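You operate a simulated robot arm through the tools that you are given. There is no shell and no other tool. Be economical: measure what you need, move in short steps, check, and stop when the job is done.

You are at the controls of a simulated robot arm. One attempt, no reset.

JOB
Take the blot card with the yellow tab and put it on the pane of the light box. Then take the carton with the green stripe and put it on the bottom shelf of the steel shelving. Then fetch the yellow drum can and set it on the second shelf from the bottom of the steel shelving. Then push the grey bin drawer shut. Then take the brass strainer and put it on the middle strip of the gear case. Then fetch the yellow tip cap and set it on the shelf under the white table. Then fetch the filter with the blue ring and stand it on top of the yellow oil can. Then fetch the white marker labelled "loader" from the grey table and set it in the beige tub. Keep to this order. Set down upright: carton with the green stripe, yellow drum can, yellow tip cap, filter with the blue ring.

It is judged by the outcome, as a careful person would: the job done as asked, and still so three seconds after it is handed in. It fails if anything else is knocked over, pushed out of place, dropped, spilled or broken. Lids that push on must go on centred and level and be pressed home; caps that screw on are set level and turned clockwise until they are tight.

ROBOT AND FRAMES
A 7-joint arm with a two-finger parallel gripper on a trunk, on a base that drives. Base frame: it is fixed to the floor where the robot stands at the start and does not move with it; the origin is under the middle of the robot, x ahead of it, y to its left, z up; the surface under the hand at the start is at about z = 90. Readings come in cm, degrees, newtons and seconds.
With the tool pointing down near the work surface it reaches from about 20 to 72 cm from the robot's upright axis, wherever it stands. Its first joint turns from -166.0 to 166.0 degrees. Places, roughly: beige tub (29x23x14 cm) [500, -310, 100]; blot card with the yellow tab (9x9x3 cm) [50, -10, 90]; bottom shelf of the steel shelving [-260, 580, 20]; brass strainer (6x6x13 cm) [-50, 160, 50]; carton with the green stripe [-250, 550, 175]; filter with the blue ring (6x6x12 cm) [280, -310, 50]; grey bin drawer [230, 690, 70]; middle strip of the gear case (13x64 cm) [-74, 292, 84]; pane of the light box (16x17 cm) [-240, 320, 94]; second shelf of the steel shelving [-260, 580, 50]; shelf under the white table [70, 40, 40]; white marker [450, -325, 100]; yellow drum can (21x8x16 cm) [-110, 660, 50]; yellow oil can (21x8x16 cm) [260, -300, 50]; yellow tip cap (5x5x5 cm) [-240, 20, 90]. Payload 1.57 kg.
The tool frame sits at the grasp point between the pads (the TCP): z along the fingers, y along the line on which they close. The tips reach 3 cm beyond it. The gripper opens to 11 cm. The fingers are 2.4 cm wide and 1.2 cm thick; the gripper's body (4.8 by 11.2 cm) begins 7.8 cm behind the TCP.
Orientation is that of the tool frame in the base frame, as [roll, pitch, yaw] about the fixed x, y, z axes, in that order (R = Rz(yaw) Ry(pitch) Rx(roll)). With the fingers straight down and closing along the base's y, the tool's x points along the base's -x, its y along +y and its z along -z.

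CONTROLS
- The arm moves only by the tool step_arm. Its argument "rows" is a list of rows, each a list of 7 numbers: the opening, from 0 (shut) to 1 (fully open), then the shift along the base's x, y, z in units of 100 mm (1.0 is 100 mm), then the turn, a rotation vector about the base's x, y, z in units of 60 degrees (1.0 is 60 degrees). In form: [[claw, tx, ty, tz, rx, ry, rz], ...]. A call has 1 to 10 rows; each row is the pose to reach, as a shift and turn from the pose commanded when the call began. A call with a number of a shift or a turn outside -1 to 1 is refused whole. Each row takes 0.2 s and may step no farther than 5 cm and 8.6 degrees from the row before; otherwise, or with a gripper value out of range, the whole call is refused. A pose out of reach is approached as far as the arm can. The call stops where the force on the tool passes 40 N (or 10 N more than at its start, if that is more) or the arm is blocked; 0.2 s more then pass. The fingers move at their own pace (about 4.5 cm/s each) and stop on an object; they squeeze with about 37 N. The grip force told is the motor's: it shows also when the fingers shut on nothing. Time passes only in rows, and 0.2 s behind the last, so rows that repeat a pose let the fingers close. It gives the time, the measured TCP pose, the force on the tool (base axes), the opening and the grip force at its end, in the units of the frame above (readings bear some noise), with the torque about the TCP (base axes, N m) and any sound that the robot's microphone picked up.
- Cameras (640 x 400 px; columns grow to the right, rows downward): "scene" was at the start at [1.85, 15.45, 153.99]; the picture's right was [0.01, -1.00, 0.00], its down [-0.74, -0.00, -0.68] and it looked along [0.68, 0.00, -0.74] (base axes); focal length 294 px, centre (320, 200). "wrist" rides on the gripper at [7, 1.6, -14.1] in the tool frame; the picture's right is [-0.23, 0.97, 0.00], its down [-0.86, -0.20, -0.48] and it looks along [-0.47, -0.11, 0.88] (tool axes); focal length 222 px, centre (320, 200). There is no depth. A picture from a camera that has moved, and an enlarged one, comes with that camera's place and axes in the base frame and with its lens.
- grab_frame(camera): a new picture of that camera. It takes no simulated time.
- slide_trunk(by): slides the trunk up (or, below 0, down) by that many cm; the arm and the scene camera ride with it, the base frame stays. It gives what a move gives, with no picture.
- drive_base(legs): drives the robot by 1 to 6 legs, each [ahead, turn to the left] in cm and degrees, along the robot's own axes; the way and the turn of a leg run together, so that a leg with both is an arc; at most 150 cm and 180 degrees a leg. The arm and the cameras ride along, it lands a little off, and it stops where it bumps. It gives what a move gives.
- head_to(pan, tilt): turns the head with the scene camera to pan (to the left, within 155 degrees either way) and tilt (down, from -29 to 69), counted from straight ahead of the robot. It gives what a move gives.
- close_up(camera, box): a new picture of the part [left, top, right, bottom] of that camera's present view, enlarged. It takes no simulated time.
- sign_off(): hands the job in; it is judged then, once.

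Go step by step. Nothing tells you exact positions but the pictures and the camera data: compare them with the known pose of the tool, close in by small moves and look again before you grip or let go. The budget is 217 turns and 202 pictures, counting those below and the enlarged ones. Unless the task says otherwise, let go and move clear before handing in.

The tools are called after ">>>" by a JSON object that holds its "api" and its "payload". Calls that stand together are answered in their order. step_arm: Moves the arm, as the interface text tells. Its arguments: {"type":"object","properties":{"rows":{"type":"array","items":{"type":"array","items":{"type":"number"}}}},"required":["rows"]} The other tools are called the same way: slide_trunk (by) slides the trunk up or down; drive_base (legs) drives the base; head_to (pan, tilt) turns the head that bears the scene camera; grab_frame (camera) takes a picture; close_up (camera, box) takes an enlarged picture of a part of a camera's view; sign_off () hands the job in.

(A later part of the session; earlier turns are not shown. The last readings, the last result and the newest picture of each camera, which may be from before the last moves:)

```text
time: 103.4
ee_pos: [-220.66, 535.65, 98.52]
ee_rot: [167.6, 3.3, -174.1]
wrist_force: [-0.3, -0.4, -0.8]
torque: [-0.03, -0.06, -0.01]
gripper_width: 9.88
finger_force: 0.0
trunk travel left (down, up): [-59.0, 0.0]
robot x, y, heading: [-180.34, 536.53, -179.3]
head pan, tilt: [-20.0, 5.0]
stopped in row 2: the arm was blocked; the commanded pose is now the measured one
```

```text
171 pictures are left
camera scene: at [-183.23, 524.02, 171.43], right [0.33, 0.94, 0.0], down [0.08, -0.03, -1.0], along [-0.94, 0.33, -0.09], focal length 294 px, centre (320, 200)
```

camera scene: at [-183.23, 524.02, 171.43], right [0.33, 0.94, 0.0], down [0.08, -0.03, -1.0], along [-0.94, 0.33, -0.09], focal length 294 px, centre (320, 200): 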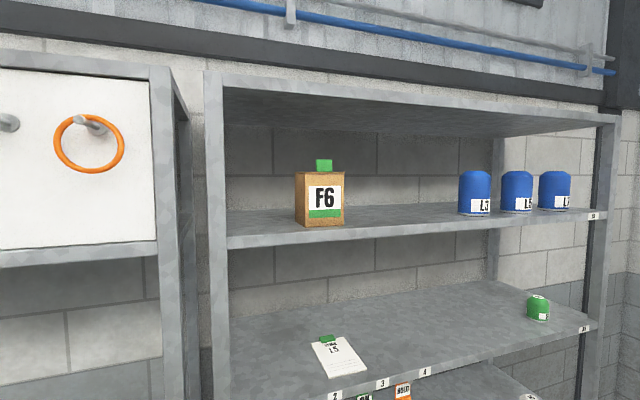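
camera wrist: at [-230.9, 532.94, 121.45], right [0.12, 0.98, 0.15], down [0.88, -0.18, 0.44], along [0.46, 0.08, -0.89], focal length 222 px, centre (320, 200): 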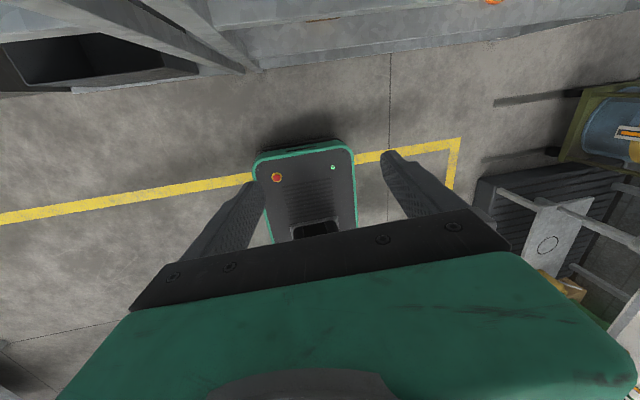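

The flipped wrist seems at its joint limit. I'll rotate back to the original wrist sense (camera inboard) before pitching.

>>> {"api": "step_arm", "payload": {"rows": [[0.9, 0, 0, 0.2, 0, 0, 0.14], [0.9, 0, 0, 0.4, 0, 0, 0.28], [0.9, 0, 0, 0.6, 0, 0, 0.42], [0.9, 0, 0, 0.8, 0, 0, 0.56], [0.9, 0, 0, 1, 0, 0, 0.7], [0.9, 0, 0, 1, 0, 0, 0.84], [0.9, 0, 0, 1, 0, 0, 0.98]]}}

>>> {"api": "step_arm", "payload": {"rows": [[0.9, 0, 0, 0, 0, 0, 0.14], [0.9, 0, 0, 0, 0, 0, 0.28], [0.9, 0, 0, 0, 0, 0, 0.42], [0.9, 0, 0, 0, 0, 0, 0.56], [0.9, 0, 0, 0, 0, 0, 0.7], [0.9, 0, 0, 0, 0, 0, 0.84], [0.9, 0, 0, 0, 0, 0, 0.98]]}}

>>> {"api": "step_arm", "payload": {"rows": [[0.9, 0, 0, 0, 0, 0, 0.14], [0.9, 0, 0, 0, 0, 0, 0.28], [0.9, 0, 0, 0, 0, 0, 0.42], [0.9, 0, 0, 0, 0, 0, 0.56], [0.9, 0, 0, 0, 0, 0, 0.7], [0.9, 0, 0, 0, 0, 0, 0.84], [0.9, 0, 0, 0, 0, 0, 0.9]]}}

```text
time: 105.0
ee_pos: [-220.94, 535.61, 108.99]
ee_rot: [167.7, 2.5, -115.4]
wrist_force: [-0.1, 0.0, -0.5]
torque: [-0.03, 0.0, 0.02]
gripper_width: 9.91
finger_force: 0.1
trunk travel left (down, up): [-59.0, 0.0]
robot x, y, heading: [-180.44, 536.3, -179.2]
head pan, tilt: [-20.0, 5.0]
```

```text
time: 106.6
ee_pos: [-220.75, 535.63, 109.08]
ee_rot: [167.7, 2.5, -56.4]
wrist_force: [-1.1, -1.1, -0.2]
torque: [0.0, -0.01, -0.04]
gripper_width: 9.9
finger_force: 0.0
trunk travel left (down, up): [-59.0, 0.0]
robot x, y, heading: [-180.46, 536.91, -179.4]
head pan, tilt: [-20.0, 5.0]
```

```text
time: 108.2
ee_pos: [-220.72, 535.6, 109.05]
ee_rot: [167.8, 2.7, -2.5]
wrist_force: [0.0, 0.5, 0.2]
torque: [-0.01, -0.02, -0.01]
gripper_width: 9.91
finger_force: 0.0
trunk travel left (down, up): [-59.0, 0.0]
robot x, y, heading: [-180.6, 536.3, -179.5]
head pan, tilt: [-20.0, 5.0]
```

>>> {"api": "step_arm", "payload": {"rows": [[0.9, 0, 0, 0, 0.1, 0, 0.02], [0.9, 0, 0, 0, 0.2, 0, 0.04], [0.9, 0, 0, 0, 0.2, 0.14, 0.04], [0.9, 0, 0, 0, 0.2, 0.28, 0.04], [0.9, 0, 0, 0, 0.2, 0.42, 0.04], [0.9, 0, 0, 0, 0.2, 0.56, 0.04], [0.9, 0, 0, 0, 0.2, 0.7, 0.04]]}}

>>> {"api": "step_arm", "payload": {"rows": [[0.9, 0, 0, 0.1, 0, 0.14, 0], [0.9, 0, 0, 0.3, 0, 0.28, 0], [0.9, 0, 0, 0.5, 0, 0.42, 0], [0.9, 0, 0, 0.7, 0, 0.56, 0], [0.9, 0, 0, 1, 0, 0.7, 0]]}}

```text
time: 110.0
ee_pos: [-219.86, 535.01, 106.03]
ee_rot: [-179.1, 39.8, 6.5]
wrist_force: [-0.6, -0.4, -0.4]
torque: [0.0, -0.03, -0.03]
gripper_width: 9.89
finger_force: 0.2
trunk travel left (down, up): [-59.0, 0.0]
robot x, y, heading: [-180.38, 536.47, -179.5]
head pan, tilt: [-20.0, 5.0]
stopped in row 7: the arm was blocked; the commanded pose is now the measured one
```

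```text
time: 110.5
ee_pos: [-213.66, 534.24, 95.74]
ee_rot: [178.3, 27.4, 5.9]
wrist_force: [-0.1, -0.2, -0.8]
torque: [-0.02, 0.0, -0.02]
gripper_width: 9.89
finger_force: 0.1
out of reach, approached as far as the arm can: row 2
trunk travel left (down, up): [-59.0, 0.0]
robot x, y, heading: [-180.67, 536.46, -179.3]
head pan, tilt: [-20.0, 5.0]
stopped in row 2: the arm was blocked; the commanded pose is now the measured one
```

Horizontal needs the TCP further from the robot, so I need more room in front. I'll look behind me before backing up.

>>> {"api": "head_to", "payload": {"pan": -140, "tilt": 40}}

>>> {"api": "grab_frame", "payload": {"camera": "scene"}}

>>> {"api": "head_to", "payload": {"pan": 150, "tilt": 40}}

>>> {"api": "grab_frame", "payload": {"camera": "scene"}}

```text
time: 112.5
ee_pos: [-213.4, 534.09, 95.99]
ee_rot: [178.2, 26.9, 6.1]
wrist_force: [0.3, -0.8, -0.4]
torque: [0.01, 0.02, 0.05]
gripper_width: 9.89
finger_force: 0.0
trunk travel left (down, up): [-59.0, 0.0]
robot x, y, heading: [-180.51, 536.63, -179.4]
head pan, tilt: [-140.0, 40.0]
```

```text
170 pictures are left
camera scene: at [-168.07, 526.53, 166.06], right [0.65, -0.76, 0.0], down [-0.49, -0.42, -0.77], along [0.58, 0.5, -0.64], focal length 294 px, centre (320, 200)
```

scene: 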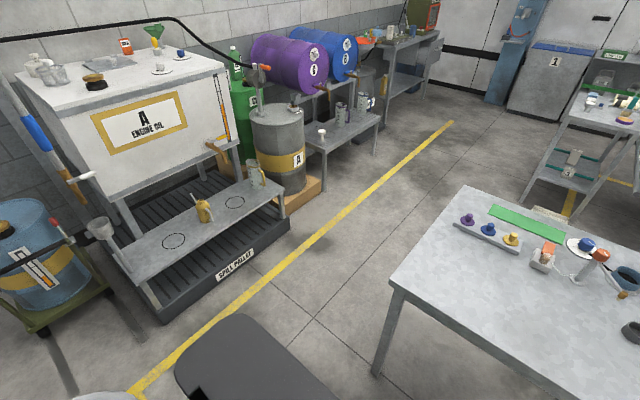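

```text
time: 116.4
ee_pos: [-213.38, 534.19, 95.84]
ee_rot: [178.2, 26.6, 6.0]
wrist_force: [0.0, -0.2, -0.2]
torque: [0.0, -0.01, 0.04]
gripper_width: 9.9
finger_force: 0.0
trunk travel left (down, up): [-59.0, 0.0]
robot x, y, heading: [-180.56, 536.56, -179.3]
head pan, tilt: [150.0, 40.0]
```

```text
169 pictures are left
camera scene: at [-167.12, 516.81, 166.03], right [-0.49, -0.87, 0.0], down [-0.56, 0.32, -0.77], along [0.67, -0.38, -0.64], focal length 294 px, centre (320, 200)
```

scene: 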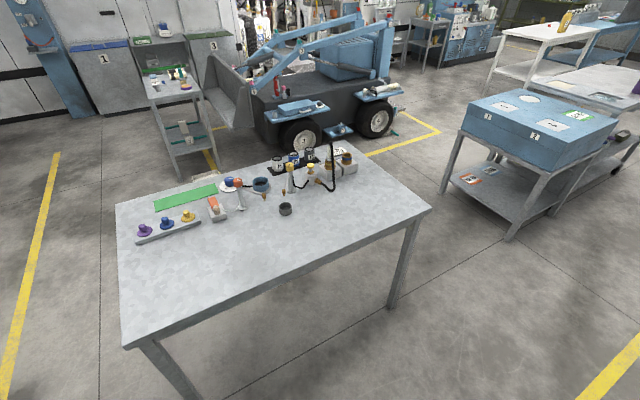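

The table's front edge is at x = -113 (y 436–544), so backing 20 cm is safe. Then I'll extend, pitch and rise together.

>>> {"api": "drive_base", "payload": {"legs": [[-20, 0]]}}

>>> {"api": "step_arm", "payload": {"rows": [[0.9, -0.3, 0, 0.2, 0, 0, -0.05], [0.9, -0.6, 0, 0.4, 0, 0, -0.1], [0.9, -0.8, 0, 0.6, 0, 0.14, -0.1], [0.9, -1, 0, 0.8, 0, 0.28, -0.1]]}}

>>> {"api": "step_arm", "payload": {"rows": [[0.9, -0.3, 0, 0.2, 0, 0.14, 0], [0.9, -0.6, 0, 0.4, 0, 0.28, 0], [0.9, -0.8, 0, 0.6, 0, 0.42, 0], [0.9, -1, 0, 0.8, 0, 0.56, 0]]}}

```text
time: 118.0
ee_pos: [-193.31, 534.4, 95.91]
ee_rot: [178.2, 26.7, 6.0]
wrist_force: [0.3, 1.1, 0.4]
torque: [-0.02, -0.01, 0.03]
gripper_width: 9.89
finger_force: 0.1
trunk travel left (down, up): [-59.0, 0.0]
robot x, y, heading: [-160.46, 536.83, -179.5]
head pan, tilt: [150.0, 40.0]
```

```text
time: 119.0
ee_pos: [-203.18, 534.31, 103.77]
ee_rot: [179.4, 43.5, 0.6]
wrist_force: [0.0, 0.3, 0.4]
torque: [-0.03, -0.01, -0.03]
gripper_width: 9.93
finger_force: 0.0
trunk travel left (down, up): [-59.0, 0.0]
robot x, y, heading: [-160.47, 536.58, -179.4]
head pan, tilt: [150.0, 40.0]
```

```text
time: 120.0
ee_pos: [-213.3, 534.44, 111.78]
ee_rot: [-179.1, 77.1, 2.1]
wrist_force: [0.1, -0.6, 0.2]
torque: [-0.02, -0.02, 0.04]
gripper_width: 9.9
finger_force: 0.1
trunk travel left (down, up): [-59.0, 0.0]
robot x, y, heading: [-160.47, 537.21, -179.5]
head pan, tilt: [150.0, 40.0]
```

That works. I'll finish the pitch and rise toward shelf height.

>>> {"api": "step_arm", "payload": {"rows": [[0.9, -0.3, 0.2, 0.3, 0, 0.1, 0], [0.9, -0.6, 0.4, 0.6, 0, 0.215, 0], [0.9, -0.6, 0.6, 1.0, 0, 0.215, 0]]}}

>>> {"api": "step_arm", "payload": {"rows": [[0.9, 0, 0.2, 0.4, 0, 0, 0], [0.9, 0, 0.4, 0.8, 0, 0, 0], [0.9, 0, 0.6, 1.0, 0, 0, 0]]}}

>>> {"api": "step_arm", "payload": {"rows": [[0.9, 0, 0, 0.4, 0, 0, 0], [0.9, 0, 0, 0.8, 0, 0, 0], [0.9, 0, 0, 1.0, 0, 0, 0]]}}

>>> {"api": "step_arm", "payload": {"rows": [[0.9, 0, 0, 0.4, 0, 0, 0], [0.9, 0, 0, 0.8, 0, 0, 0], [0.9, 0, 0, 1.0, 0, 0, 0]]}}

```text
time: 120.8
ee_pos: [-219.32, 540.5, 121.94]
ee_rot: [-97.7, 89.7, 83.4]
wrist_force: [-0.1, 0.0, -0.8]
torque: [-0.03, 0.01, 0.02]
gripper_width: 9.89
finger_force: 0.1
trunk travel left (down, up): [-59.0, 0.0]
robot x, y, heading: [-160.88, 536.95, -178.9]
head pan, tilt: [150.0, 40.0]
```

```text
time: 121.6
ee_pos: [-219.37, 546.45, 131.92]
ee_rot: [-108.1, 89.7, 73.0]
wrist_force: [0.8, -0.3, -0.7]
torque: [-0.02, 0.0, 0.0]
gripper_width: 9.9
finger_force: 0.1
trunk travel left (down, up): [-59.0, 0.0]
robot x, y, heading: [-160.72, 536.68, -179.5]
head pan, tilt: [150.0, 40.0]
```

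```text
time: 122.4
ee_pos: [-219.3, 546.37, 141.87]
ee_rot: [-107.6, 89.5, 73.4]
wrist_force: [-0.1, -0.4, -0.2]
torque: [0.0, 0.03, -0.04]
gripper_width: 9.9
finger_force: 0.0
trunk travel left (down, up): [-59.0, 0.0]
robot x, y, heading: [-160.89, 536.34, -179.5]
head pan, tilt: [150.0, 40.0]
```

```text
time: 123.2
ee_pos: [-219.42, 546.44, 151.88]
ee_rot: [-111.6, 89.6, 69.6]
wrist_force: [0.0, 0.9, 0.0]
torque: [-0.01, 0.0, 0.02]
gripper_width: 9.9
finger_force: 0.1
trunk travel left (down, up): [-59.0, 0.0]
robot x, y, heading: [-160.65, 536.61, -179.5]
head pan, tilt: [150.0, 40.0]
```

>>> {"api": "step_arm", "payload": {"rows": [[0.95, 0, 0, 0.4, 0, 0, 0], [0.95, 0, 0, 0.8, 0, 0, 0], [0.95, 0, 0, 1.0, 0, 0, 0]]}}

>>> {"api": "step_arm", "payload": {"rows": [[0.95, 0, 0.02, 0.4, 0, 0, 0], [0.95, 0, 0.02, 0.6, 0, 0, 0]]}}

>>> {"api": "head_to", "payload": {"pan": 0, "tilt": 10}}

>>> {"api": "grab_frame", "payload": {"camera": "wrist"}}

>>> {"api": "grab_frame", "payload": {"camera": "scene"}}

```text
time: 124.0
ee_pos: [-219.37, 546.28, 161.84]
ee_rot: [-107.8, 89.5, 73.4]
wrist_force: [0.3, -0.3, 0.4]
torque: [-0.01, -0.02, 0.0]
gripper_width: 10.46
finger_force: 0.0
trunk travel left (down, up): [-59.0, 0.0]
robot x, y, heading: [-160.67, 536.79, -179.4]
head pan, tilt: [150.0, 40.0]
```

```text
time: 124.6
ee_pos: [-219.32, 546.66, 167.8]
ee_rot: [-111.6, 89.5, 69.5]
wrist_force: [0.3, -0.5, -0.6]
torque: [0.0, 0.0, 0.02]
gripper_width: 10.47
finger_force: 0.1
trunk travel left (down, up): [-59.0, 0.0]
robot x, y, heading: [-160.11, 536.34, -179.5]
head pan, tilt: [150.0, 40.0]
```

```text
time: 127.0
ee_pos: [-219.32, 546.66, 167.99]
ee_rot: [-103.8, 89.6, 77.2]
wrist_force: [0.0, 0.0, -0.7]
torque: [0.0, -0.02, 0.02]
gripper_width: 10.45
finger_force: 0.0
trunk travel left (down, up): [-59.0, 0.0]
robot x, y, heading: [-160.77, 536.63, -179.5]
head pan, tilt: [0.0, 10.0]
```

```text
168 pictures are left
camera wrist: at [-204.89, 545.38, 161.09], right [0.02, -0.98, 0.22], down [0.47, 0.2, 0.86], along [-0.88, 0.09, 0.47], focal length 222 px, centre (320, 200)
```

wrist: 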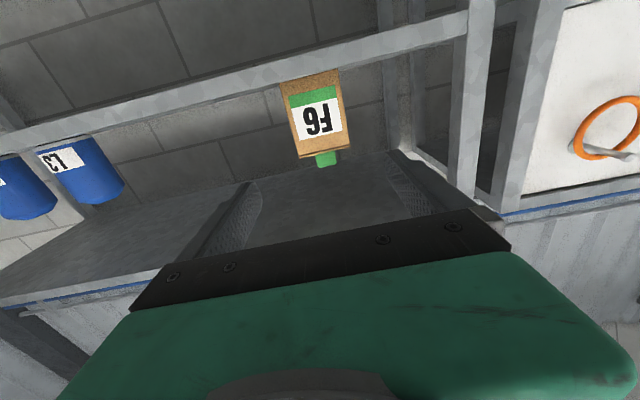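

```text
167 pictures are left
camera scene: at [-163.81, 521.1, 170.79], right [-0.01, 1.0, 0.0], down [0.17, 0.0, -0.98], along [-0.98, -0.01, -0.17], focal length 294 px, centre (320, 200)
```

scene: 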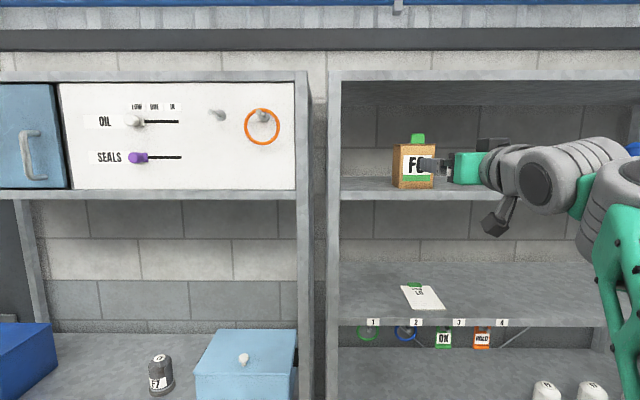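

The carton is centred between the fingers at y ≈ 546.4. I'll rise slightly and slide in around it.

>>> {"api": "step_arm", "payload": {"rows": [[1, -0.2, -0.02, 0.17, 0, 0, 0], [1, -0.6, -0.02, 0.17, 0, 0, 0], [1, -1, -0.02, 0.17, 0, 0, 0]]}}

>>> {"api": "step_arm", "payload": {"rows": [[1, -0.4, 0, 0, 0, 0, 0], [1, -0.8, 0, 0, 0, 0, 0]]}}

>>> {"api": "grab_frame", "payload": {"camera": "wrist"}}

>>> {"api": "grab_frame", "payload": {"camera": "scene"}}

```text
time: 127.8
ee_pos: [-229.56, 546.53, 169.36]
ee_rot: [-115.2, 89.7, 65.8]
wrist_force: [-0.7, 0.5, -0.1]
torque: [0.02, -0.02, 0.02]
gripper_width: 11.03
finger_force: 0.2
trunk travel left (down, up): [-59.0, 0.0]
robot x, y, heading: [-160.7, 536.77, -179.4]
head pan, tilt: [0.0, 10.0]
```

```text
time: 128.4
ee_pos: [-235.4, 546.31, 169.2]
ee_rot: [-78.0, 89.5, 102.9]
wrist_force: [0.8, -0.1, 1.7]
torque: [0.02, -0.03, 0.0]
gripper_width: 11.01
finger_force: 0.0
out of reach, approached as far as the arm can: row 2
trunk travel left (down, up): [-59.0, 0.0]
robot x, y, heading: [-160.78, 536.73, -179.4]
head pan, tilt: [0.0, 10.0]
```

```text
166 pictures are left
camera wrist: at [-221.04, 545.05, 162.33], right [0.02, -0.98, 0.22], down [0.48, 0.2, 0.86], along [-0.88, 0.09, 0.47], focal length 222 px, centre (320, 200)
```

wrist: 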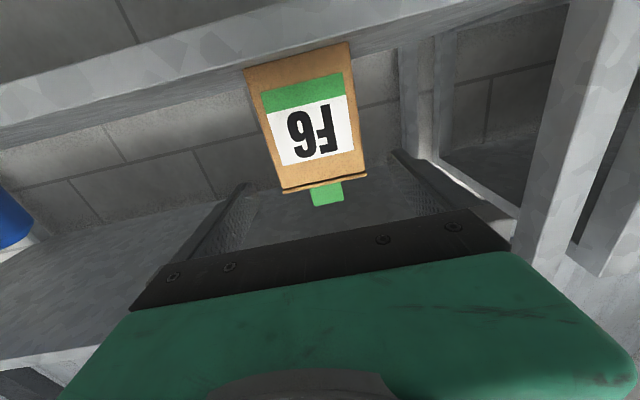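

```text
165 pictures are left
camera scene: at [-163.66, 521.07, 170.8], right [-0.01, 1.0, 0.0], down [0.17, 0.0, -0.98], along [-0.98, -0.01, -0.17], focal length 294 px, centre (320, 200)
```

scene: 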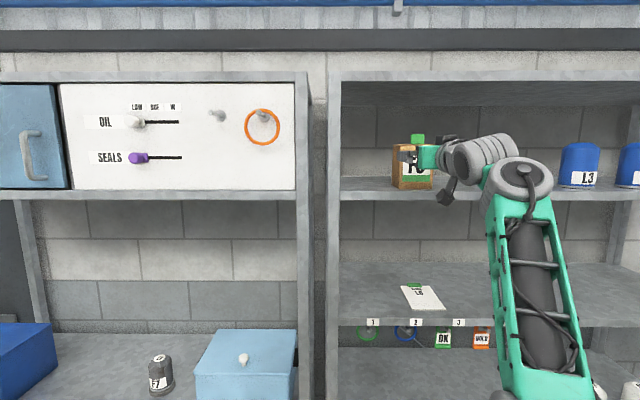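

Arm reach ran out; I'll drive the base 12 cm forward to bring the fingers around the carton.

>>> {"api": "drive_base", "payload": {"legs": [[8, 0]]}}

>>> {"api": "grab_frame", "payload": {"camera": "wrist"}}

```text
time: 129.4
ee_pos: [-243.77, 546.35, 168.79]
ee_rot: [-121.2, 89.4, 59.9]
wrist_force: [-0.2, -0.6, -1.3]
torque: [-0.02, 0.02, 0.03]
gripper_width: 11.0
finger_force: 0.1
trunk travel left (down, up): [-59.0, 0.0]
robot x, y, heading: [-168.54, 536.48, -179.5]
head pan, tilt: [0.0, 10.0]
```

```text
164 pictures are left
camera wrist: at [-229.42, 545.06, 161.99], right [0.02, -0.98, 0.22], down [0.47, 0.2, 0.86], along [-0.88, 0.09, 0.46], focal length 222 px, centre (320, 200)
```

wrist: 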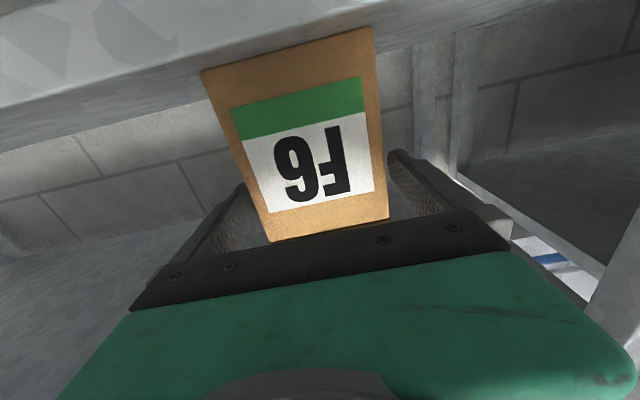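

Aligned within the gaps. I'll move in another 4 cm and close.

>>> {"api": "drive_base", "payload": {"legs": [[4, 0]]}}

>>> {"api": "step_arm", "payload": {"rows": [[0, 0, 0, 0, 0, 0, 0], [0, 0, 0, 0, 0, 0, 0], [0, 0, 0, 0, 0, 0, 0], [0, 0, 0, 0, 0, 0, 0]]}}

>>> {"api": "grab_frame", "payload": {"camera": "wrist"}}

```text
time: 130.3
ee_pos: [-247.88, 546.5, 168.66]
ee_rot: [-132.5, 89.5, 48.5]
wrist_force: [-0.3, -0.6, -0.7]
torque: [-0.04, 0.02, 0.04]
gripper_width: 10.99
finger_force: 0.2
trunk travel left (down, up): [-59.0, 0.0]
robot x, y, heading: [-172.64, 536.46, -179.4]
head pan, tilt: [0.0, 10.0]
```

```text
time: 131.3
ee_pos: [-247.6, 546.36, 168.79]
ee_rot: [-117.0, 89.6, 63.9]
wrist_force: [-1.9, 0.1, 3.8]
torque: [-0.16, 0.11, -0.01]
gripper_width: 9.17
finger_force: 36.8
trunk travel left (down, up): [-59.0, 0.0]
robot x, y, heading: [-172.59, 536.44, -179.4]
head pan, tilt: [0.0, 10.0]
```

```text
163 pictures are left
camera wrist: at [-233.29, 545.02, 162.05], right [0.02, -0.98, 0.22], down [0.47, 0.2, 0.86], along [-0.88, 0.09, 0.46], focal length 222 px, centre (320, 200)
```

wrist: 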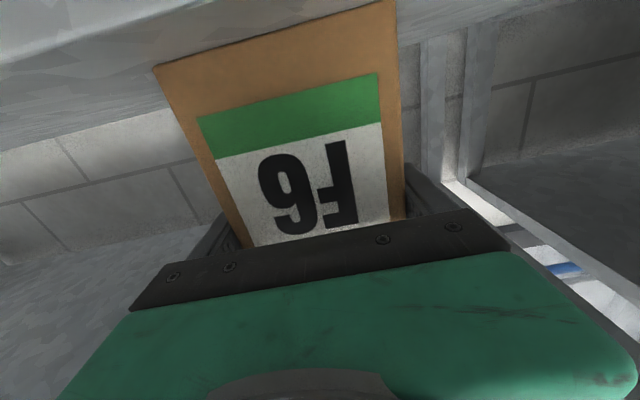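

Gripped. Lift 3 cm and back out.

>>> {"api": "step_arm", "payload": {"rows": [[0, 0, 0, 0.1, 0, 0, 0], [0, 0, 0, 0.2, 0, 0, 0], [0, 0, 0, 0.3, 0, 0, 0]]}}

>>> {"api": "drive_base", "payload": {"legs": [[-14, 0]]}}

>>> {"api": "grab_frame", "payload": {"camera": "wrist"}}

>>> {"api": "grab_frame", "payload": {"camera": "scene"}}

```text
time: 132.1
ee_pos: [-246.82, 546.13, 169.34]
ee_rot: [-132.6, 89.5, 48.5]
wrist_force: [0.2, -0.3, -1.4]
torque: [0.02, -0.02, 0.01]
gripper_width: 9.15
finger_force: 37.3
out of reach, approached as far as the arm can: row 1, 2, 3
trunk travel left (down, up): [-59.0, 0.0]
robot x, y, heading: [-172.33, 536.44, -179.6]
head pan, tilt: [0.0, 10.0]
```

```text
time: 133.4
ee_pos: [-232.75, 546.28, 169.57]
ee_rot: [-113.9, 89.5, 67.1]
wrist_force: [0.1, 0.0, -0.7]
torque: [-0.01, -0.02, -0.02]
gripper_width: 9.16
finger_force: 37.4
trunk travel left (down, up): [-59.0, 0.0]
robot x, y, heading: [-158.69, 536.41, -179.4]
head pan, tilt: [0.0, 10.0]
```

```text
162 pictures are left
camera wrist: at [-218.32, 545.09, 162.83], right [0.02, -0.98, 0.22], down [0.47, 0.2, 0.86], along [-0.88, 0.09, 0.46], focal length 222 px, centre (320, 200)
```

wrist: 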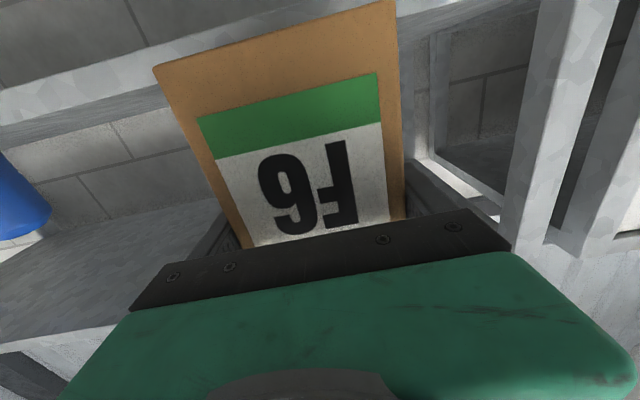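

```text
161 pictures are left
camera scene: at [-161.74, 521.12, 170.8], right [-0.01, 1.0, 0.0], down [0.17, 0.0, -0.98], along [-0.98, -0.01, -0.17], focal length 294 px, centre (320, 200)
```

scene: 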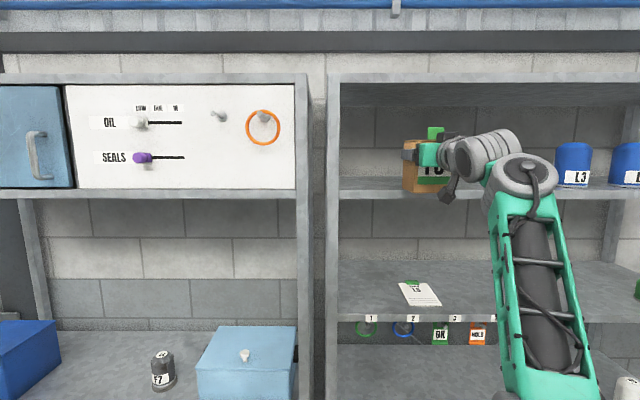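

The carton is held upright. I'll retract to clear the shelf front, then lower the trunk.

>>> {"api": "step_arm", "payload": {"rows": [[0, 0.4, 0, 0, 0, 0, 0], [0, 0.8, 0, 0, 0, 0, 0], [0, 1, 0, 0, 0, 0, 0]]}}

>>> {"api": "slide_trunk", "payload": {"by": -30}}

>>> {"api": "slide_trunk", "payload": {"by": -29}}

>>> {"api": "step_arm", "payload": {"rows": [[0, 0, 0, -0.4, 0, 0, 0], [0, 0, 0, -0.8, 0, 0, 0], [0, 0, 0, -1, 0, 0, 0]]}}

>>> {"api": "step_arm", "payload": {"rows": [[0, 0, 0, -0.4, 0, 0, 0], [0, 0, 0, -0.8, 0, 0, 0], [0, 0, 0, -1, 0, 0, 0]]}}

>>> {"api": "grab_frame", "payload": {"camera": "scene"}}

```text
time: 134.2
ee_pos: [-222.54, 546.27, 169.55]
ee_rot: [-108.5, 89.5, 72.4]
wrist_force: [0.0, 0.1, 0.1]
torque: [0.04, 0.02, 0.0]
gripper_width: 9.16
finger_force: 37.2
trunk travel left (down, up): [-59.0, 0.0]
robot x, y, heading: [-158.55, 536.63, -179.5]
head pan, tilt: [0.0, 10.0]
```

```text
time: 137.2
ee_pos: [-222.78, 546.44, 139.47]
ee_rot: [-119.5, 89.4, 61.5]
wrist_force: [-0.3, 0.6, -0.6]
torque: [-0.02, 0.02, 0.0]
gripper_width: 9.17
finger_force: 36.6
trunk travel left (down, up): [-29.0, 30.0]
robot x, y, heading: [-158.65, 536.26, -179.6]
head pan, tilt: [0.0, 10.0]
```

```text
time: 140.2
ee_pos: [-222.71, 546.52, 110.36]
ee_rot: [-119.4, 89.5, 61.7]
wrist_force: [0.2, -0.6, -0.6]
torque: [0.05, 0.0, 0.0]
gripper_width: 9.16
finger_force: 37.0
trunk travel left (down, up): [0.0, 59.0]
robot x, y, heading: [-158.49, 536.54, -179.3]
head pan, tilt: [0.0, 10.0]
```

```text
time: 141.0
ee_pos: [-222.87, 546.41, 100.33]
ee_rot: [-119.8, 89.5, 61.2]
wrist_force: [0.4, -0.1, -1.3]
torque: [0.0, 0.01, 0.01]
gripper_width: 9.13
finger_force: 37.1
trunk travel left (down, up): [0.0, 59.0]
robot x, y, heading: [-158.36, 537.04, -179.3]
head pan, tilt: [0.0, 10.0]
```

```text
time: 141.8
ee_pos: [-222.86, 546.4, 90.39]
ee_rot: [-113.2, 89.6, 67.8]
wrist_force: [0.7, 0.6, -0.8]
torque: [-0.01, -0.04, 0.02]
gripper_width: 9.19
finger_force: 37.4
trunk travel left (down, up): [0.0, 59.0]
robot x, y, heading: [-158.63, 536.54, -179.6]
head pan, tilt: [0.0, 10.0]
```

```text
160 pictures are left
camera scene: at [-161.88, 521.11, 111.8], right [-0.01, 1.0, 0.0], down [0.17, 0.0, -0.98], along [-0.98, -0.01, -0.17], focal length 294 px, centre (320, 200)
```

scene: 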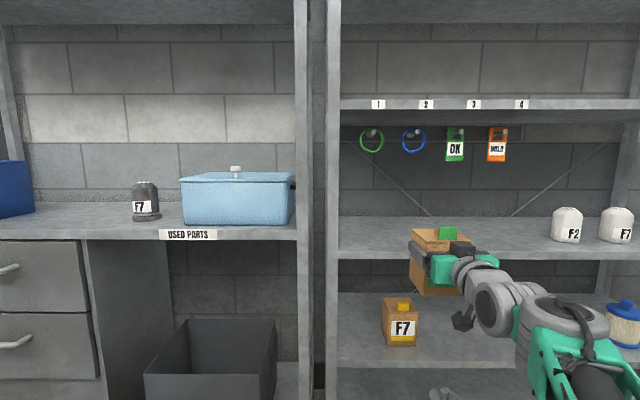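

The second shelf (z≈50) holds an F7 carton and jars. I'll continue lowering and see the bottom shelf.

>>> {"api": "step_arm", "payload": {"rows": [[0, 0, 0, -0.4, 0, 0, 0], [0, 0, 0, -0.8, 0, 0, 0], [0, 0, 0, -1, 0, 0, 0]]}}

>>> {"api": "step_arm", "payload": {"rows": [[0, 0, 0, -0.4, 0, 0, 0], [0, 0, 0, -0.8, 0, 0, 0], [0, 0, 0, -1, 0, 0, 0]]}}

>>> {"api": "step_arm", "payload": {"rows": [[0, 0, 0, -0.4, 0, 0, 0], [0, 0, 0, -0.8, 0, 0, 0], [0, 0, 0, -1, 0, 0, 0]]}}

>>> {"api": "head_to", "payload": {"pan": -5, "tilt": 35}}

>>> {"api": "grab_frame", "payload": {"camera": "scene"}}

```text
time: 142.6
ee_pos: [-222.81, 546.37, 80.37]
ee_rot: [-112.8, 89.5, 68.3]
wrist_force: [-0.2, 0.6, -0.3]
torque: [0.0, -0.03, -0.01]
gripper_width: 9.16
finger_force: 37.4
trunk travel left (down, up): [0.0, 59.0]
robot x, y, heading: [-158.73, 536.39, -179.4]
head pan, tilt: [0.0, 10.0]
```

```text
time: 143.4
ee_pos: [-222.82, 546.48, 70.32]
ee_rot: [-117.0, 89.5, 64.1]
wrist_force: [0.8, -0.9, -1.0]
torque: [0.01, -0.01, 0.0]
gripper_width: 9.17
finger_force: 36.7
trunk travel left (down, up): [0.0, 59.0]
robot x, y, heading: [-158.52, 536.88, -179.4]
head pan, tilt: [0.0, 10.0]
```

```text
time: 144.2
ee_pos: [-222.71, 546.49, 60.48]
ee_rot: [-110.2, 89.5, 70.7]
wrist_force: [0.3, 0.8, 0.3]
torque: [-0.01, -0.04, -0.02]
gripper_width: 9.17
finger_force: 36.9
trunk travel left (down, up): [0.0, 59.0]
robot x, y, heading: [-158.18, 537.09, -179.6]
head pan, tilt: [0.0, 10.0]
```

```text
time: 145.1
ee_pos: [-222.77, 546.44, 60.37]
ee_rot: [-119.7, 89.5, 61.2]
wrist_force: [-0.1, -0.3, 0.0]
torque: [0.0, -0.01, 0.0]
gripper_width: 9.17
finger_force: 36.9
trunk travel left (down, up): [0.0, 59.0]
robot x, y, heading: [-158.61, 536.91, -179.3]
head pan, tilt: [-5.0, 35.0]
```

```text
159 pictures are left
camera scene: at [-161.37, 521.89, 107.79], right [0.08, 1.0, 0.0], down [0.57, -0.05, -0.82], along [-0.82, 0.06, -0.57], focal length 294 px, centre (320, 200)
```

scene: 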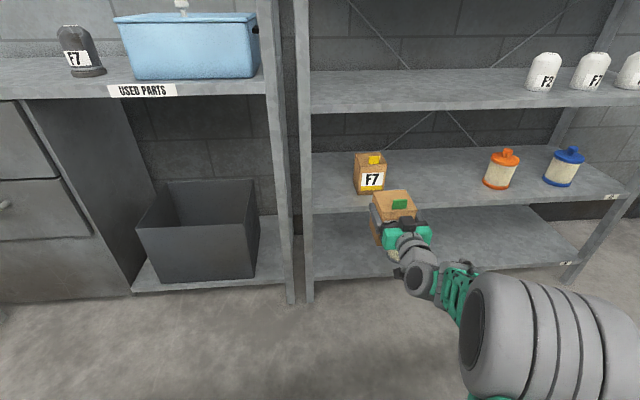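

>>> {"api": "step_arm", "payload": {"rows": [[0, 0, 0, -0.4, 0, 0, 0], [0, 0, 0, -0.8, 0, 0, 0], [0, 0, 0, -1, 0, 0, 0]]}}

>>> {"api": "step_arm", "payload": {"rows": [[0, 0, 0, -0.4, 0, 0, 0], [0, 0, 0, -0.8, 0, 0, 0], [0, 0, 0, -1, 0, 0, 0]]}}

>>> {"api": "step_arm", "payload": {"rows": [[0, 0, 0, -0.4, 0, 0, 0], [0, 0, 0, -0.7, 0, 0, 0]]}}

>>> {"api": "grab_frame", "payload": {"camera": "scene"}}

>>> {"api": "grab_frame", "payload": {"camera": "wrist"}}

```text
time: 145.8
ee_pos: [-222.79, 546.34, 50.39]
ee_rot: [-117.0, 89.6, 64.1]
wrist_force: [-0.1, -0.3, -0.9]
torque: [0.0, -0.01, 0.03]
gripper_width: 9.15
finger_force: 36.7
trunk travel left (down, up): [0.0, 59.0]
robot x, y, heading: [-158.49, 536.75, -179.5]
head pan, tilt: [-5.0, 35.0]
```

```text
time: 146.7
ee_pos: [-222.88, 546.43, 40.42]
ee_rot: [-115.7, 89.5, 65.5]
wrist_force: [-0.4, -0.2, -0.7]
torque: [-0.02, 0.01, -0.02]
gripper_width: 9.18
finger_force: 37.1
trunk travel left (down, up): [0.0, 59.0]
robot x, y, heading: [-158.6, 536.56, -179.4]
head pan, tilt: [-5.0, 35.0]
```

```text
time: 147.2
ee_pos: [-222.93, 546.54, 33.46]
ee_rot: [-110.2, 89.6, 70.7]
wrist_force: [0.1, 0.0, -0.7]
torque: [-0.02, -0.01, 0.01]
gripper_width: 9.2
finger_force: 36.9
trunk travel left (down, up): [0.0, 59.0]
robot x, y, heading: [-158.48, 536.41, -179.4]
head pan, tilt: [-5.0, 35.0]
```

```text
158 pictures are left
camera scene: at [-161.36, 521.89, 107.79], right [0.08, 1.0, 0.0], down [0.57, -0.05, -0.82], along [-0.82, 0.06, -0.57], focal length 294 px, centre (320, 200)
```

scene: 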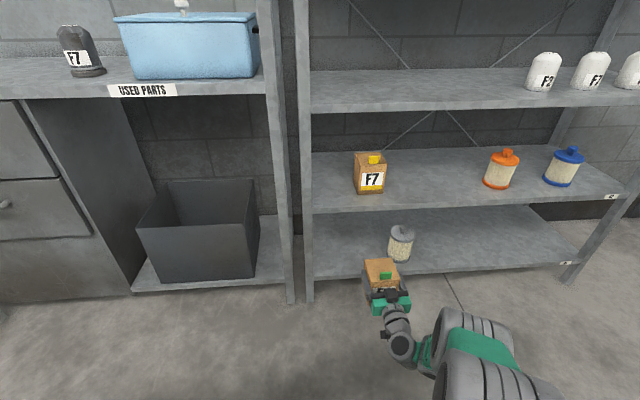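

```text
157 pictures are left
camera wrist: at [-208.58, 545.22, 26.71], right [0.02, -0.98, 0.22], down [0.47, 0.2, 0.86], along [-0.88, 0.09, 0.46], focal length 222 px, centre (320, 200)
```

wrist: 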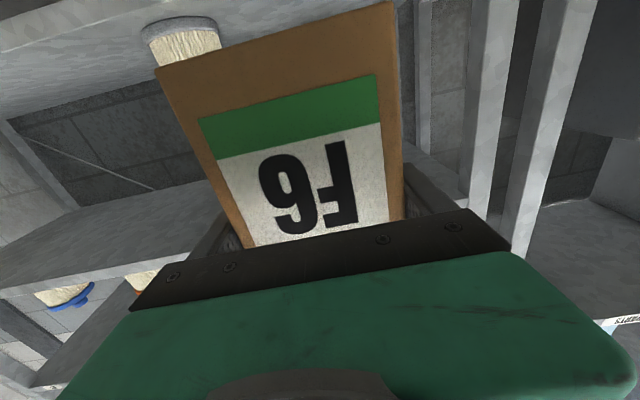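

The bottom shelf (z ≈ 17.5) has only a grey filter near y ≈ 561. I'll shift to y ≈ 542.5 and drive the carton in.

>>> {"api": "step_arm", "payload": {"rows": [[0, 0, -0.2, -0.1, 0, 0, 0], [0, 0, -0.4, -0.15, 0, 0, 0]]}}

>>> {"api": "drive_base", "payload": {"legs": [[16, 0]]}}

>>> {"api": "grab_frame", "payload": {"camera": "scene"}}

>>> {"api": "grab_frame", "payload": {"camera": "wrist"}}

```text
time: 147.8
ee_pos: [-222.87, 542.3, 31.97]
ee_rot: [-120.6, 89.5, 60.4]
wrist_force: [0.3, 0.2, -1.9]
torque: [0.0, 0.01, 0.02]
gripper_width: 9.15
finger_force: 37.5
trunk travel left (down, up): [0.0, 59.0]
robot x, y, heading: [-158.24, 536.59, -179.6]
head pan, tilt: [-5.0, 35.0]
```

```text
time: 149.3
ee_pos: [-238.92, 542.31, 31.82]
ee_rot: [-120.9, 89.4, 60.0]
wrist_force: [0.3, -0.3, -0.7]
torque: [-0.01, -0.01, -0.01]
gripper_width: 9.14
finger_force: 37.0
trunk travel left (down, up): [0.0, 59.0]
robot x, y, heading: [-174.68, 536.81, -179.5]
head pan, tilt: [-5.0, 35.0]
```

```text
156 pictures are left
camera scene: at [-177.39, 521.76, 107.78], right [0.08, 1.0, 0.0], down [0.57, -0.05, -0.82], along [-0.82, 0.07, -0.57], focal length 294 px, centre (320, 200)
```

scene: 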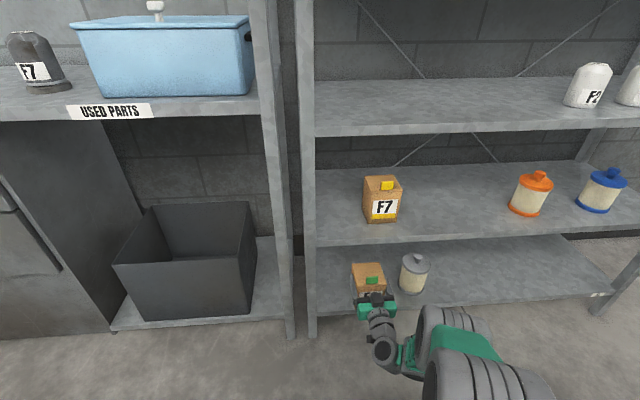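

```text
155 pictures are left
camera wrist: at [-224.5, 541.05, 25.16], right [0.02, -0.98, 0.22], down [0.47, 0.2, 0.86], along [-0.88, 0.09, 0.46], focal length 222 px, centre (320, 200)
```

wrist: 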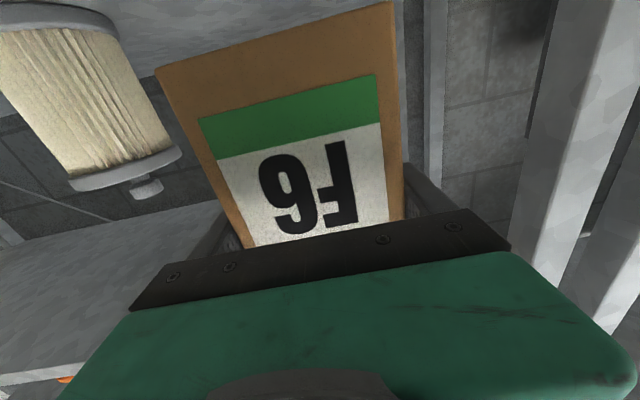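

>>> {"api": "drive_base", "payload": {"legs": [[13, 0]]}}

>>> {"api": "step_arm", "payload": {"rows": [[0, 0, 0, -0.1, 0, 0, 0], [0, 0, 0, -0.2, 0, 0, 0], [0, 0, 0, -0.26, 0, 0, 0], [0, 0, 0, -0.32, 0, 0, 0], [0, 0, 0, -0.38, 0, 0, 0], [0, 0, 0, -0.44, 0, 0, 0], [0, 0, 0, -0.5, 0, 0, 0]]}}

>>> {"api": "grab_frame", "payload": {"camera": "scene"}}

```text
time: 150.6
ee_pos: [-251.96, 542.23, 31.91]
ee_rot: [-121.7, 89.5, 59.4]
wrist_force: [-0.5, 0.0, -1.3]
torque: [-0.01, 0.01, 0.0]
gripper_width: 9.17
finger_force: 36.8
trunk travel left (down, up): [0.0, 59.0]
robot x, y, heading: [-187.51, 536.18, -179.7]
head pan, tilt: [-5.0, 35.0]
```

```text
time: 152.2
ee_pos: [-251.75, 542.37, 26.9]
ee_rot: [-123.6, 89.5, 57.3]
wrist_force: [0.8, 0.9, -1.2]
torque: [-0.02, 0.02, -0.01]
gripper_width: 9.17
finger_force: 36.9
trunk travel left (down, up): [0.0, 59.0]
robot x, y, heading: [-187.02, 536.59, -179.5]
head pan, tilt: [-5.0, 35.0]
```

```text
154 pictures are left
camera scene: at [-190.34, 521.65, 107.78], right [0.08, 1.0, 0.0], down [0.57, -0.05, -0.82], along [-0.82, 0.06, -0.57], focal length 294 px, centre (320, 200)
```

scene: 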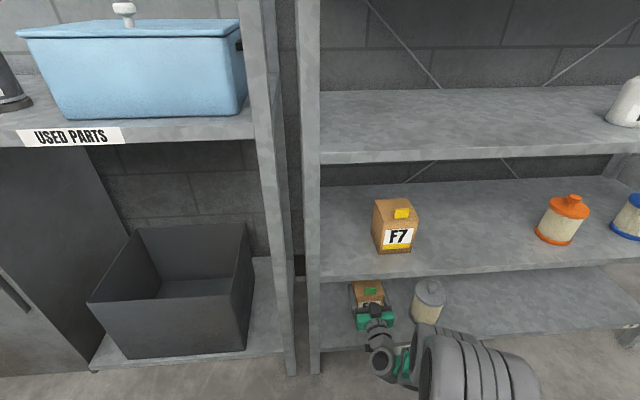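

No contact yet; continue lowering in small steps.

>>> {"api": "step_arm", "payload": {"rows": [[0, 0, 0, -0.03, 0, 0, 0], [0, 0, 0, -0.06, 0, 0, 0], [0, 0, 0, -0.09, 0, 0, 0], [0, 0, 0, -0.12, 0, 0, 0], [0, 0, 0, -0.15, 0, 0, 0], [0, 0, 0, -0.18, 0, 0, 0], [0, 0, 0, -0.21, 0, 0, 0], [0, 0, 0, -0.24, 0, 0, 0]]}}

>>> {"api": "grab_frame", "payload": {"camera": "wrist"}}

```text
time: 153.9
ee_pos: [-251.92, 542.23, 24.77]
ee_rot: [-81.5, 89.7, 99.4]
wrist_force: [2.8, 0.8, 13.1]
torque: [-0.66, -0.88, 0.13]
gripper_width: 9.15
finger_force: 36.5
trunk travel left (down, up): [0.0, 59.0]
robot x, y, heading: [-187.72, 536.18, -179.6]
head pan, tilt: [-5.0, 35.0]
```

```text
153 pictures are left
camera wrist: at [-237.58, 540.91, 17.96], right [0.02, -0.97, 0.22], down [0.48, 0.2, 0.86], along [-0.88, 0.09, 0.47], focal length 222 px, centre (320, 200)
```

wrist: 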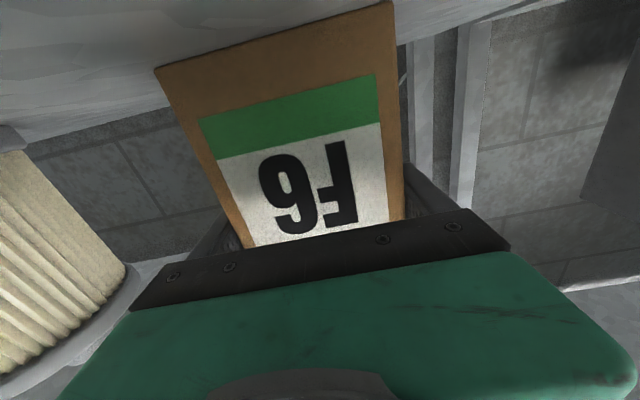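

Contact made. I'll release slowly here and check the carton.

>>> {"api": "step_arm", "payload": {"rows": [[0, 0, 0, -0.01, 0, 0, 0], [0.9, 0, 0, -0.01, 0, 0, 0], [0.97, 0, 0, 0.0, 0, 0, 0], [0.97, 0, 0, 0.02, 0, 0, 0], [0.97, 0, 0, 0.05, 0, 0, 0]]}}

>>> {"api": "grab_frame", "payload": {"camera": "wrist"}}

```text
time: 155.2
ee_pos: [-251.78, 542.13, 25.01]
ee_rot: [-126.2, 89.5, 54.9]
wrist_force: [-0.5, -0.3, -0.3]
torque: [-0.03, 0.04, -0.02]
gripper_width: 10.66
finger_force: 0.0
trunk travel left (down, up): [0.0, 59.0]
robot x, y, heading: [-187.66, 536.56, -179.6]
head pan, tilt: [-5.0, 35.0]
```

```text
152 pictures are left
camera wrist: at [-237.43, 540.86, 18.25], right [0.02, -0.98, 0.22], down [0.47, 0.2, 0.86], along [-0.88, 0.09, 0.46], focal length 222 px, centre (320, 200)
```

wrist: 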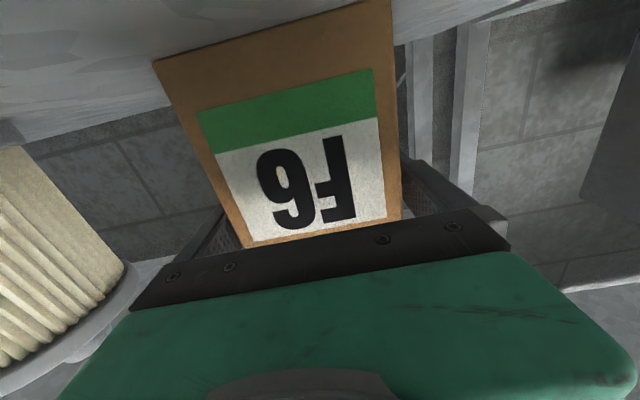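

The carton stands on its own. I'll back straight out and look toward the drum can.

>>> {"api": "drive_base", "payload": {"legs": [[-24, 0]]}}

>>> {"api": "grab_frame", "payload": {"camera": "wrist"}}

>>> {"api": "head_to", "payload": {"pan": -110, "tilt": 20}}

>>> {"api": "grab_frame", "payload": {"camera": "scene"}}

```text
time: 156.9
ee_pos: [-227.86, 542.26, 24.93]
ee_rot: [-120.8, 89.5, 60.1]
wrist_force: [-0.2, 0.1, -0.1]
torque: [-0.01, 0.0, 0.0]
gripper_width: 10.66
finger_force: 0.1
trunk travel left (down, up): [0.0, 59.0]
robot x, y, heading: [-163.61, 536.41, -179.5]
head pan, tilt: [-5.0, 35.0]
```

```text
151 pictures are left
camera wrist: at [-213.58, 541.05, 18.27], right [0.02, -0.98, 0.22], down [0.47, 0.2, 0.86], along [-0.88, 0.09, 0.46], focal length 222 px, centre (320, 200)
```

wrist: 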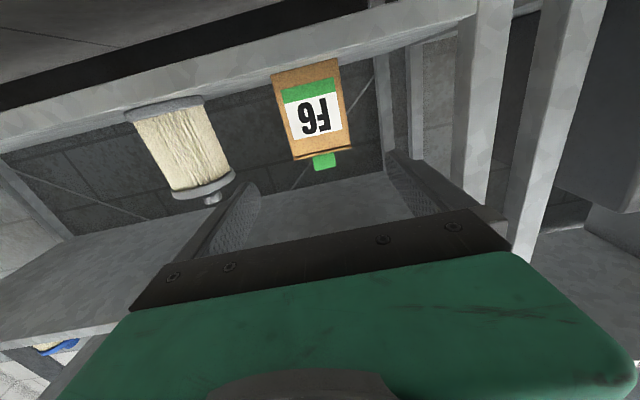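

```text
time: 158.7
ee_pos: [-227.92, 542.33, 25.0]
ee_rot: [-121.3, 89.6, 59.8]
wrist_force: [-0.2, -0.3, -0.5]
torque: [0.02, 0.01, 0.01]
gripper_width: 10.66
finger_force: 0.1
trunk travel left (down, up): [0.0, 59.0]
robot x, y, heading: [-163.77, 536.57, -179.3]
head pan, tilt: [-110.0, 20.0]
```

```text
150 pictures are left
camera scene: at [-154.57, 529.96, 110.17], right [0.94, -0.33, 0.0], down [-0.11, -0.32, -0.94], along [0.31, 0.89, -0.34], focal length 294 px, centre (320, 200)
```

scene: 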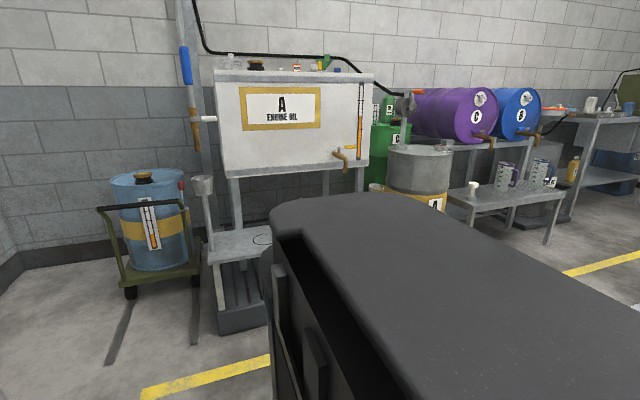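

The carton stands upright with clear space. Next I'll raise the trunk, retract the arm a little, and drive round to face the tank stand with the drum can.

>>> {"api": "slide_trunk", "payload": {"by": 36}}

>>> {"api": "step_arm", "payload": {"rows": [[1, 0.4, -0.2, 0, 0, 0, 0], [1, 0.8, -0.4, 0, 0, 0, 0]]}}

>>> {"api": "drive_base", "payload": {"legs": [[0, -127.5], [52, 0]]}}

>>> {"api": "head_to", "payload": {"pan": 15, "tilt": 35}}

>>> {"api": "grab_frame", "payload": {"camera": "scene"}}

```text
time: 162.2
ee_pos: [-227.97, 542.32, 61.03]
ee_rot: [-121.5, 89.5, 59.5]
wrist_force: [-0.6, -0.6, -0.4]
torque: [0.02, -0.01, 0.01]
gripper_width: 10.65
finger_force: 0.0
trunk travel left (down, up): [-36.0, 23.0]
robot x, y, heading: [-163.69, 536.82, -179.3]
head pan, tilt: [-110.0, 20.0]
```

```text
time: 162.8
ee_pos: [-219.89, 538.39, 61.14]
ee_rot: [-115.2, 89.4, 65.7]
wrist_force: [0.2, -0.6, 0.0]
torque: [0.0, -0.01, -0.02]
gripper_width: 11.0
finger_force: 0.1
trunk travel left (down, up): [-36.0, 23.0]
robot x, y, heading: [-163.97, 536.74, -179.5]
head pan, tilt: [-110.0, 20.0]
```

```text
time: 171.2
ee_pos: [-96.54, 620.9, 61.09]
ee_rot: [-121.0, 89.5, -67.9]
wrist_force: [-1.1, 0.1, 0.8]
torque: [-0.02, 0.01, -0.02]
gripper_width: 10.99
finger_force: 0.1
trunk travel left (down, up): [-36.0, 23.0]
robot x, y, heading: [-132.33, 577.46, 52.4]
head pan, tilt: [-110.0, 20.0]
```

```text
time: 173.2
ee_pos: [-96.56, 620.96, 61.1]
ee_rot: [-121.9, 89.6, -68.8]
wrist_force: [-0.3, 0.1, 1.0]
torque: [-0.01, -0.03, -0.04]
gripper_width: 11.01
finger_force: 0.1
trunk travel left (down, up): [-36.0, 23.0]
robot x, y, heading: [-132.4, 577.8, 52.6]
head pan, tilt: [15.0, 35.0]
```

```text
149 pictures are left
camera scene: at [-145.16, 590.32, 143.78], right [0.92, -0.38, 0.0], down [-0.22, -0.53, -0.82], along [0.31, 0.76, -0.57], focal length 294 px, centre (320, 200)
```

scene: 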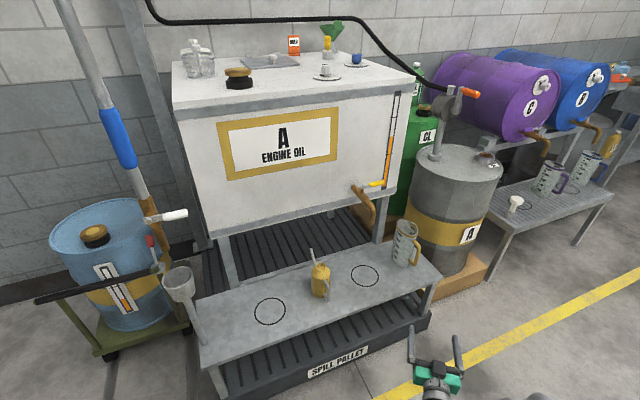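

>>> {"api": "close_up", "payload": {"camera": "scene", "box": [240, 220, 400, 320]}}

>>> {"api": "drive_base", "payload": {"legs": [[0, 30]]}}

>>> {"api": "grab_frame", "payload": {"camera": "wrist"}}

>>> {"api": "grab_frame", "payload": {"camera": "scene"}}

```text
4.00 times, centred on (320, 270) of scene
camera zoom: at [-145.16, 590.32, 143.78], right [0.92, -0.38, 0.0], down [-0.22, -0.53, -0.82], along [0.31, 0.76, -0.57], focal length 1174 px, centre (320, -80)
```

zoom: 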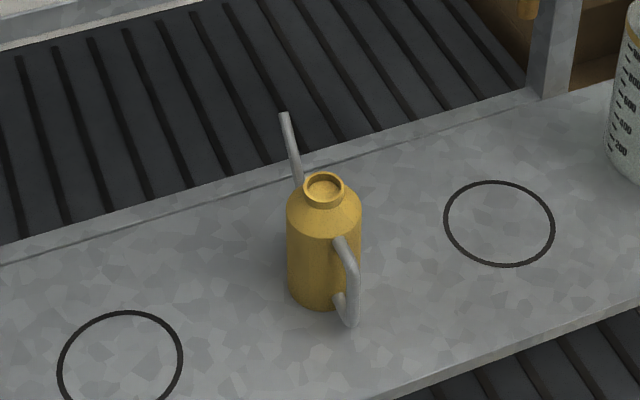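

```text
time: 175.1
ee_pos: [-123.05, 633.18, 61.09]
ee_rot: [-122.1, 89.5, -38.9]
wrist_force: [-0.7, -0.1, 0.0]
torque: [-0.01, -0.04, -0.02]
gripper_width: 10.99
finger_force: 0.0
trunk travel left (down, up): [-36.0, 23.0]
robot x, y, heading: [-132.71, 577.61, 82.6]
head pan, tilt: [15.0, 35.0]
```

```text
147 pictures are left
camera wrist: at [-126.2, 619.3, 54.39], right [-0.97, 0.12, 0.22], down [0.14, -0.49, 0.86], along [0.21, 0.86, 0.46], focal length 222 px, centre (320, 200)
```

wrist: 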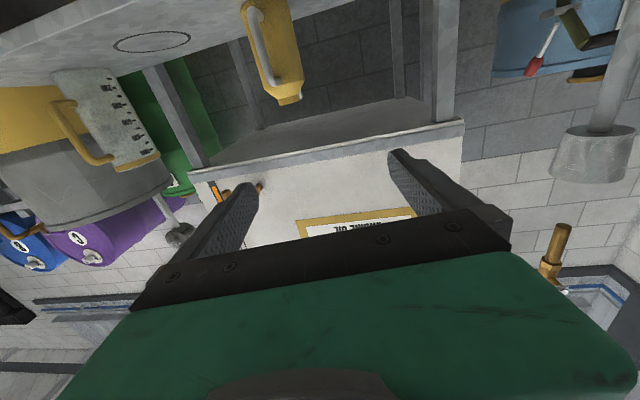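

```text
146 pictures are left
camera scene: at [-149.86, 582.32, 143.78], right [0.99, 0.13, 0.0], down [0.08, -0.57, -0.82], along [-0.11, 0.81, -0.57], focal length 294 px, centre (320, 200)
```

scene: 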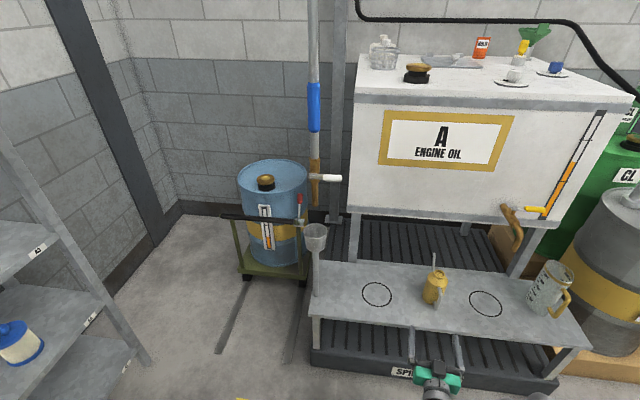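

The drum can stands at about (-115.5, 660), body about 7.7 cm wide on a shelf at z ≈ 44, handle toward me and spout behind. I'll tilt the gripper 20° down (so the camera clears the shelf edge) and line up.

>>> {"api": "step_arm", "payload": {"rows": [[1, 0.2, 0, 0, -0.1, 0.013, 0.03], [1, 0.4, 0, 0, -0.2, 0.026, 0.06], [1, 0.6, -0.1, 0, -0.3, 0.04, 0.1], [1, 0.7, -0.2, 0, -0.33, 0.043, 0.12]]}}

>>> {"api": "grab_frame", "payload": {"camera": "wrist"}}

```text
time: 176.1
ee_pos: [-116.08, 631.02, 61.04]
ee_rot: [176.8, 69.6, -92.7]
wrist_force: [-0.1, 0.6, 0.5]
torque: [0.01, 0.02, -0.01]
gripper_width: 11.0
finger_force: 0.1
trunk travel left (down, up): [-36.0, 23.0]
robot x, y, heading: [-132.58, 577.78, 82.5]
head pan, tilt: [15.0, 35.0]
```

```text
145 pictures are left
camera wrist: at [-117.47, 615.42, 59.67], right [-0.97, 0.07, 0.23], down [0.22, -0.15, 0.96], along [0.11, 0.99, 0.13], focal length 222 px, centre (320, 200)
```

wrist: 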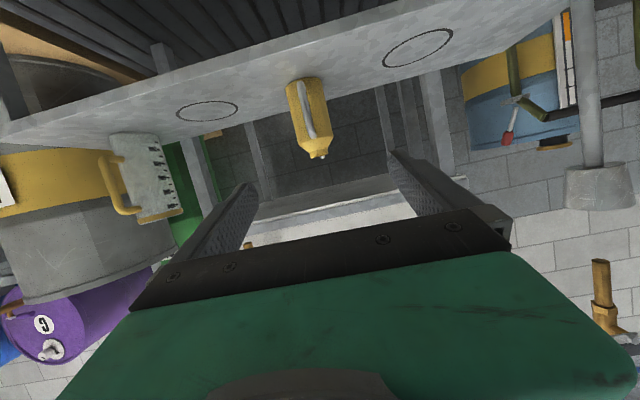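

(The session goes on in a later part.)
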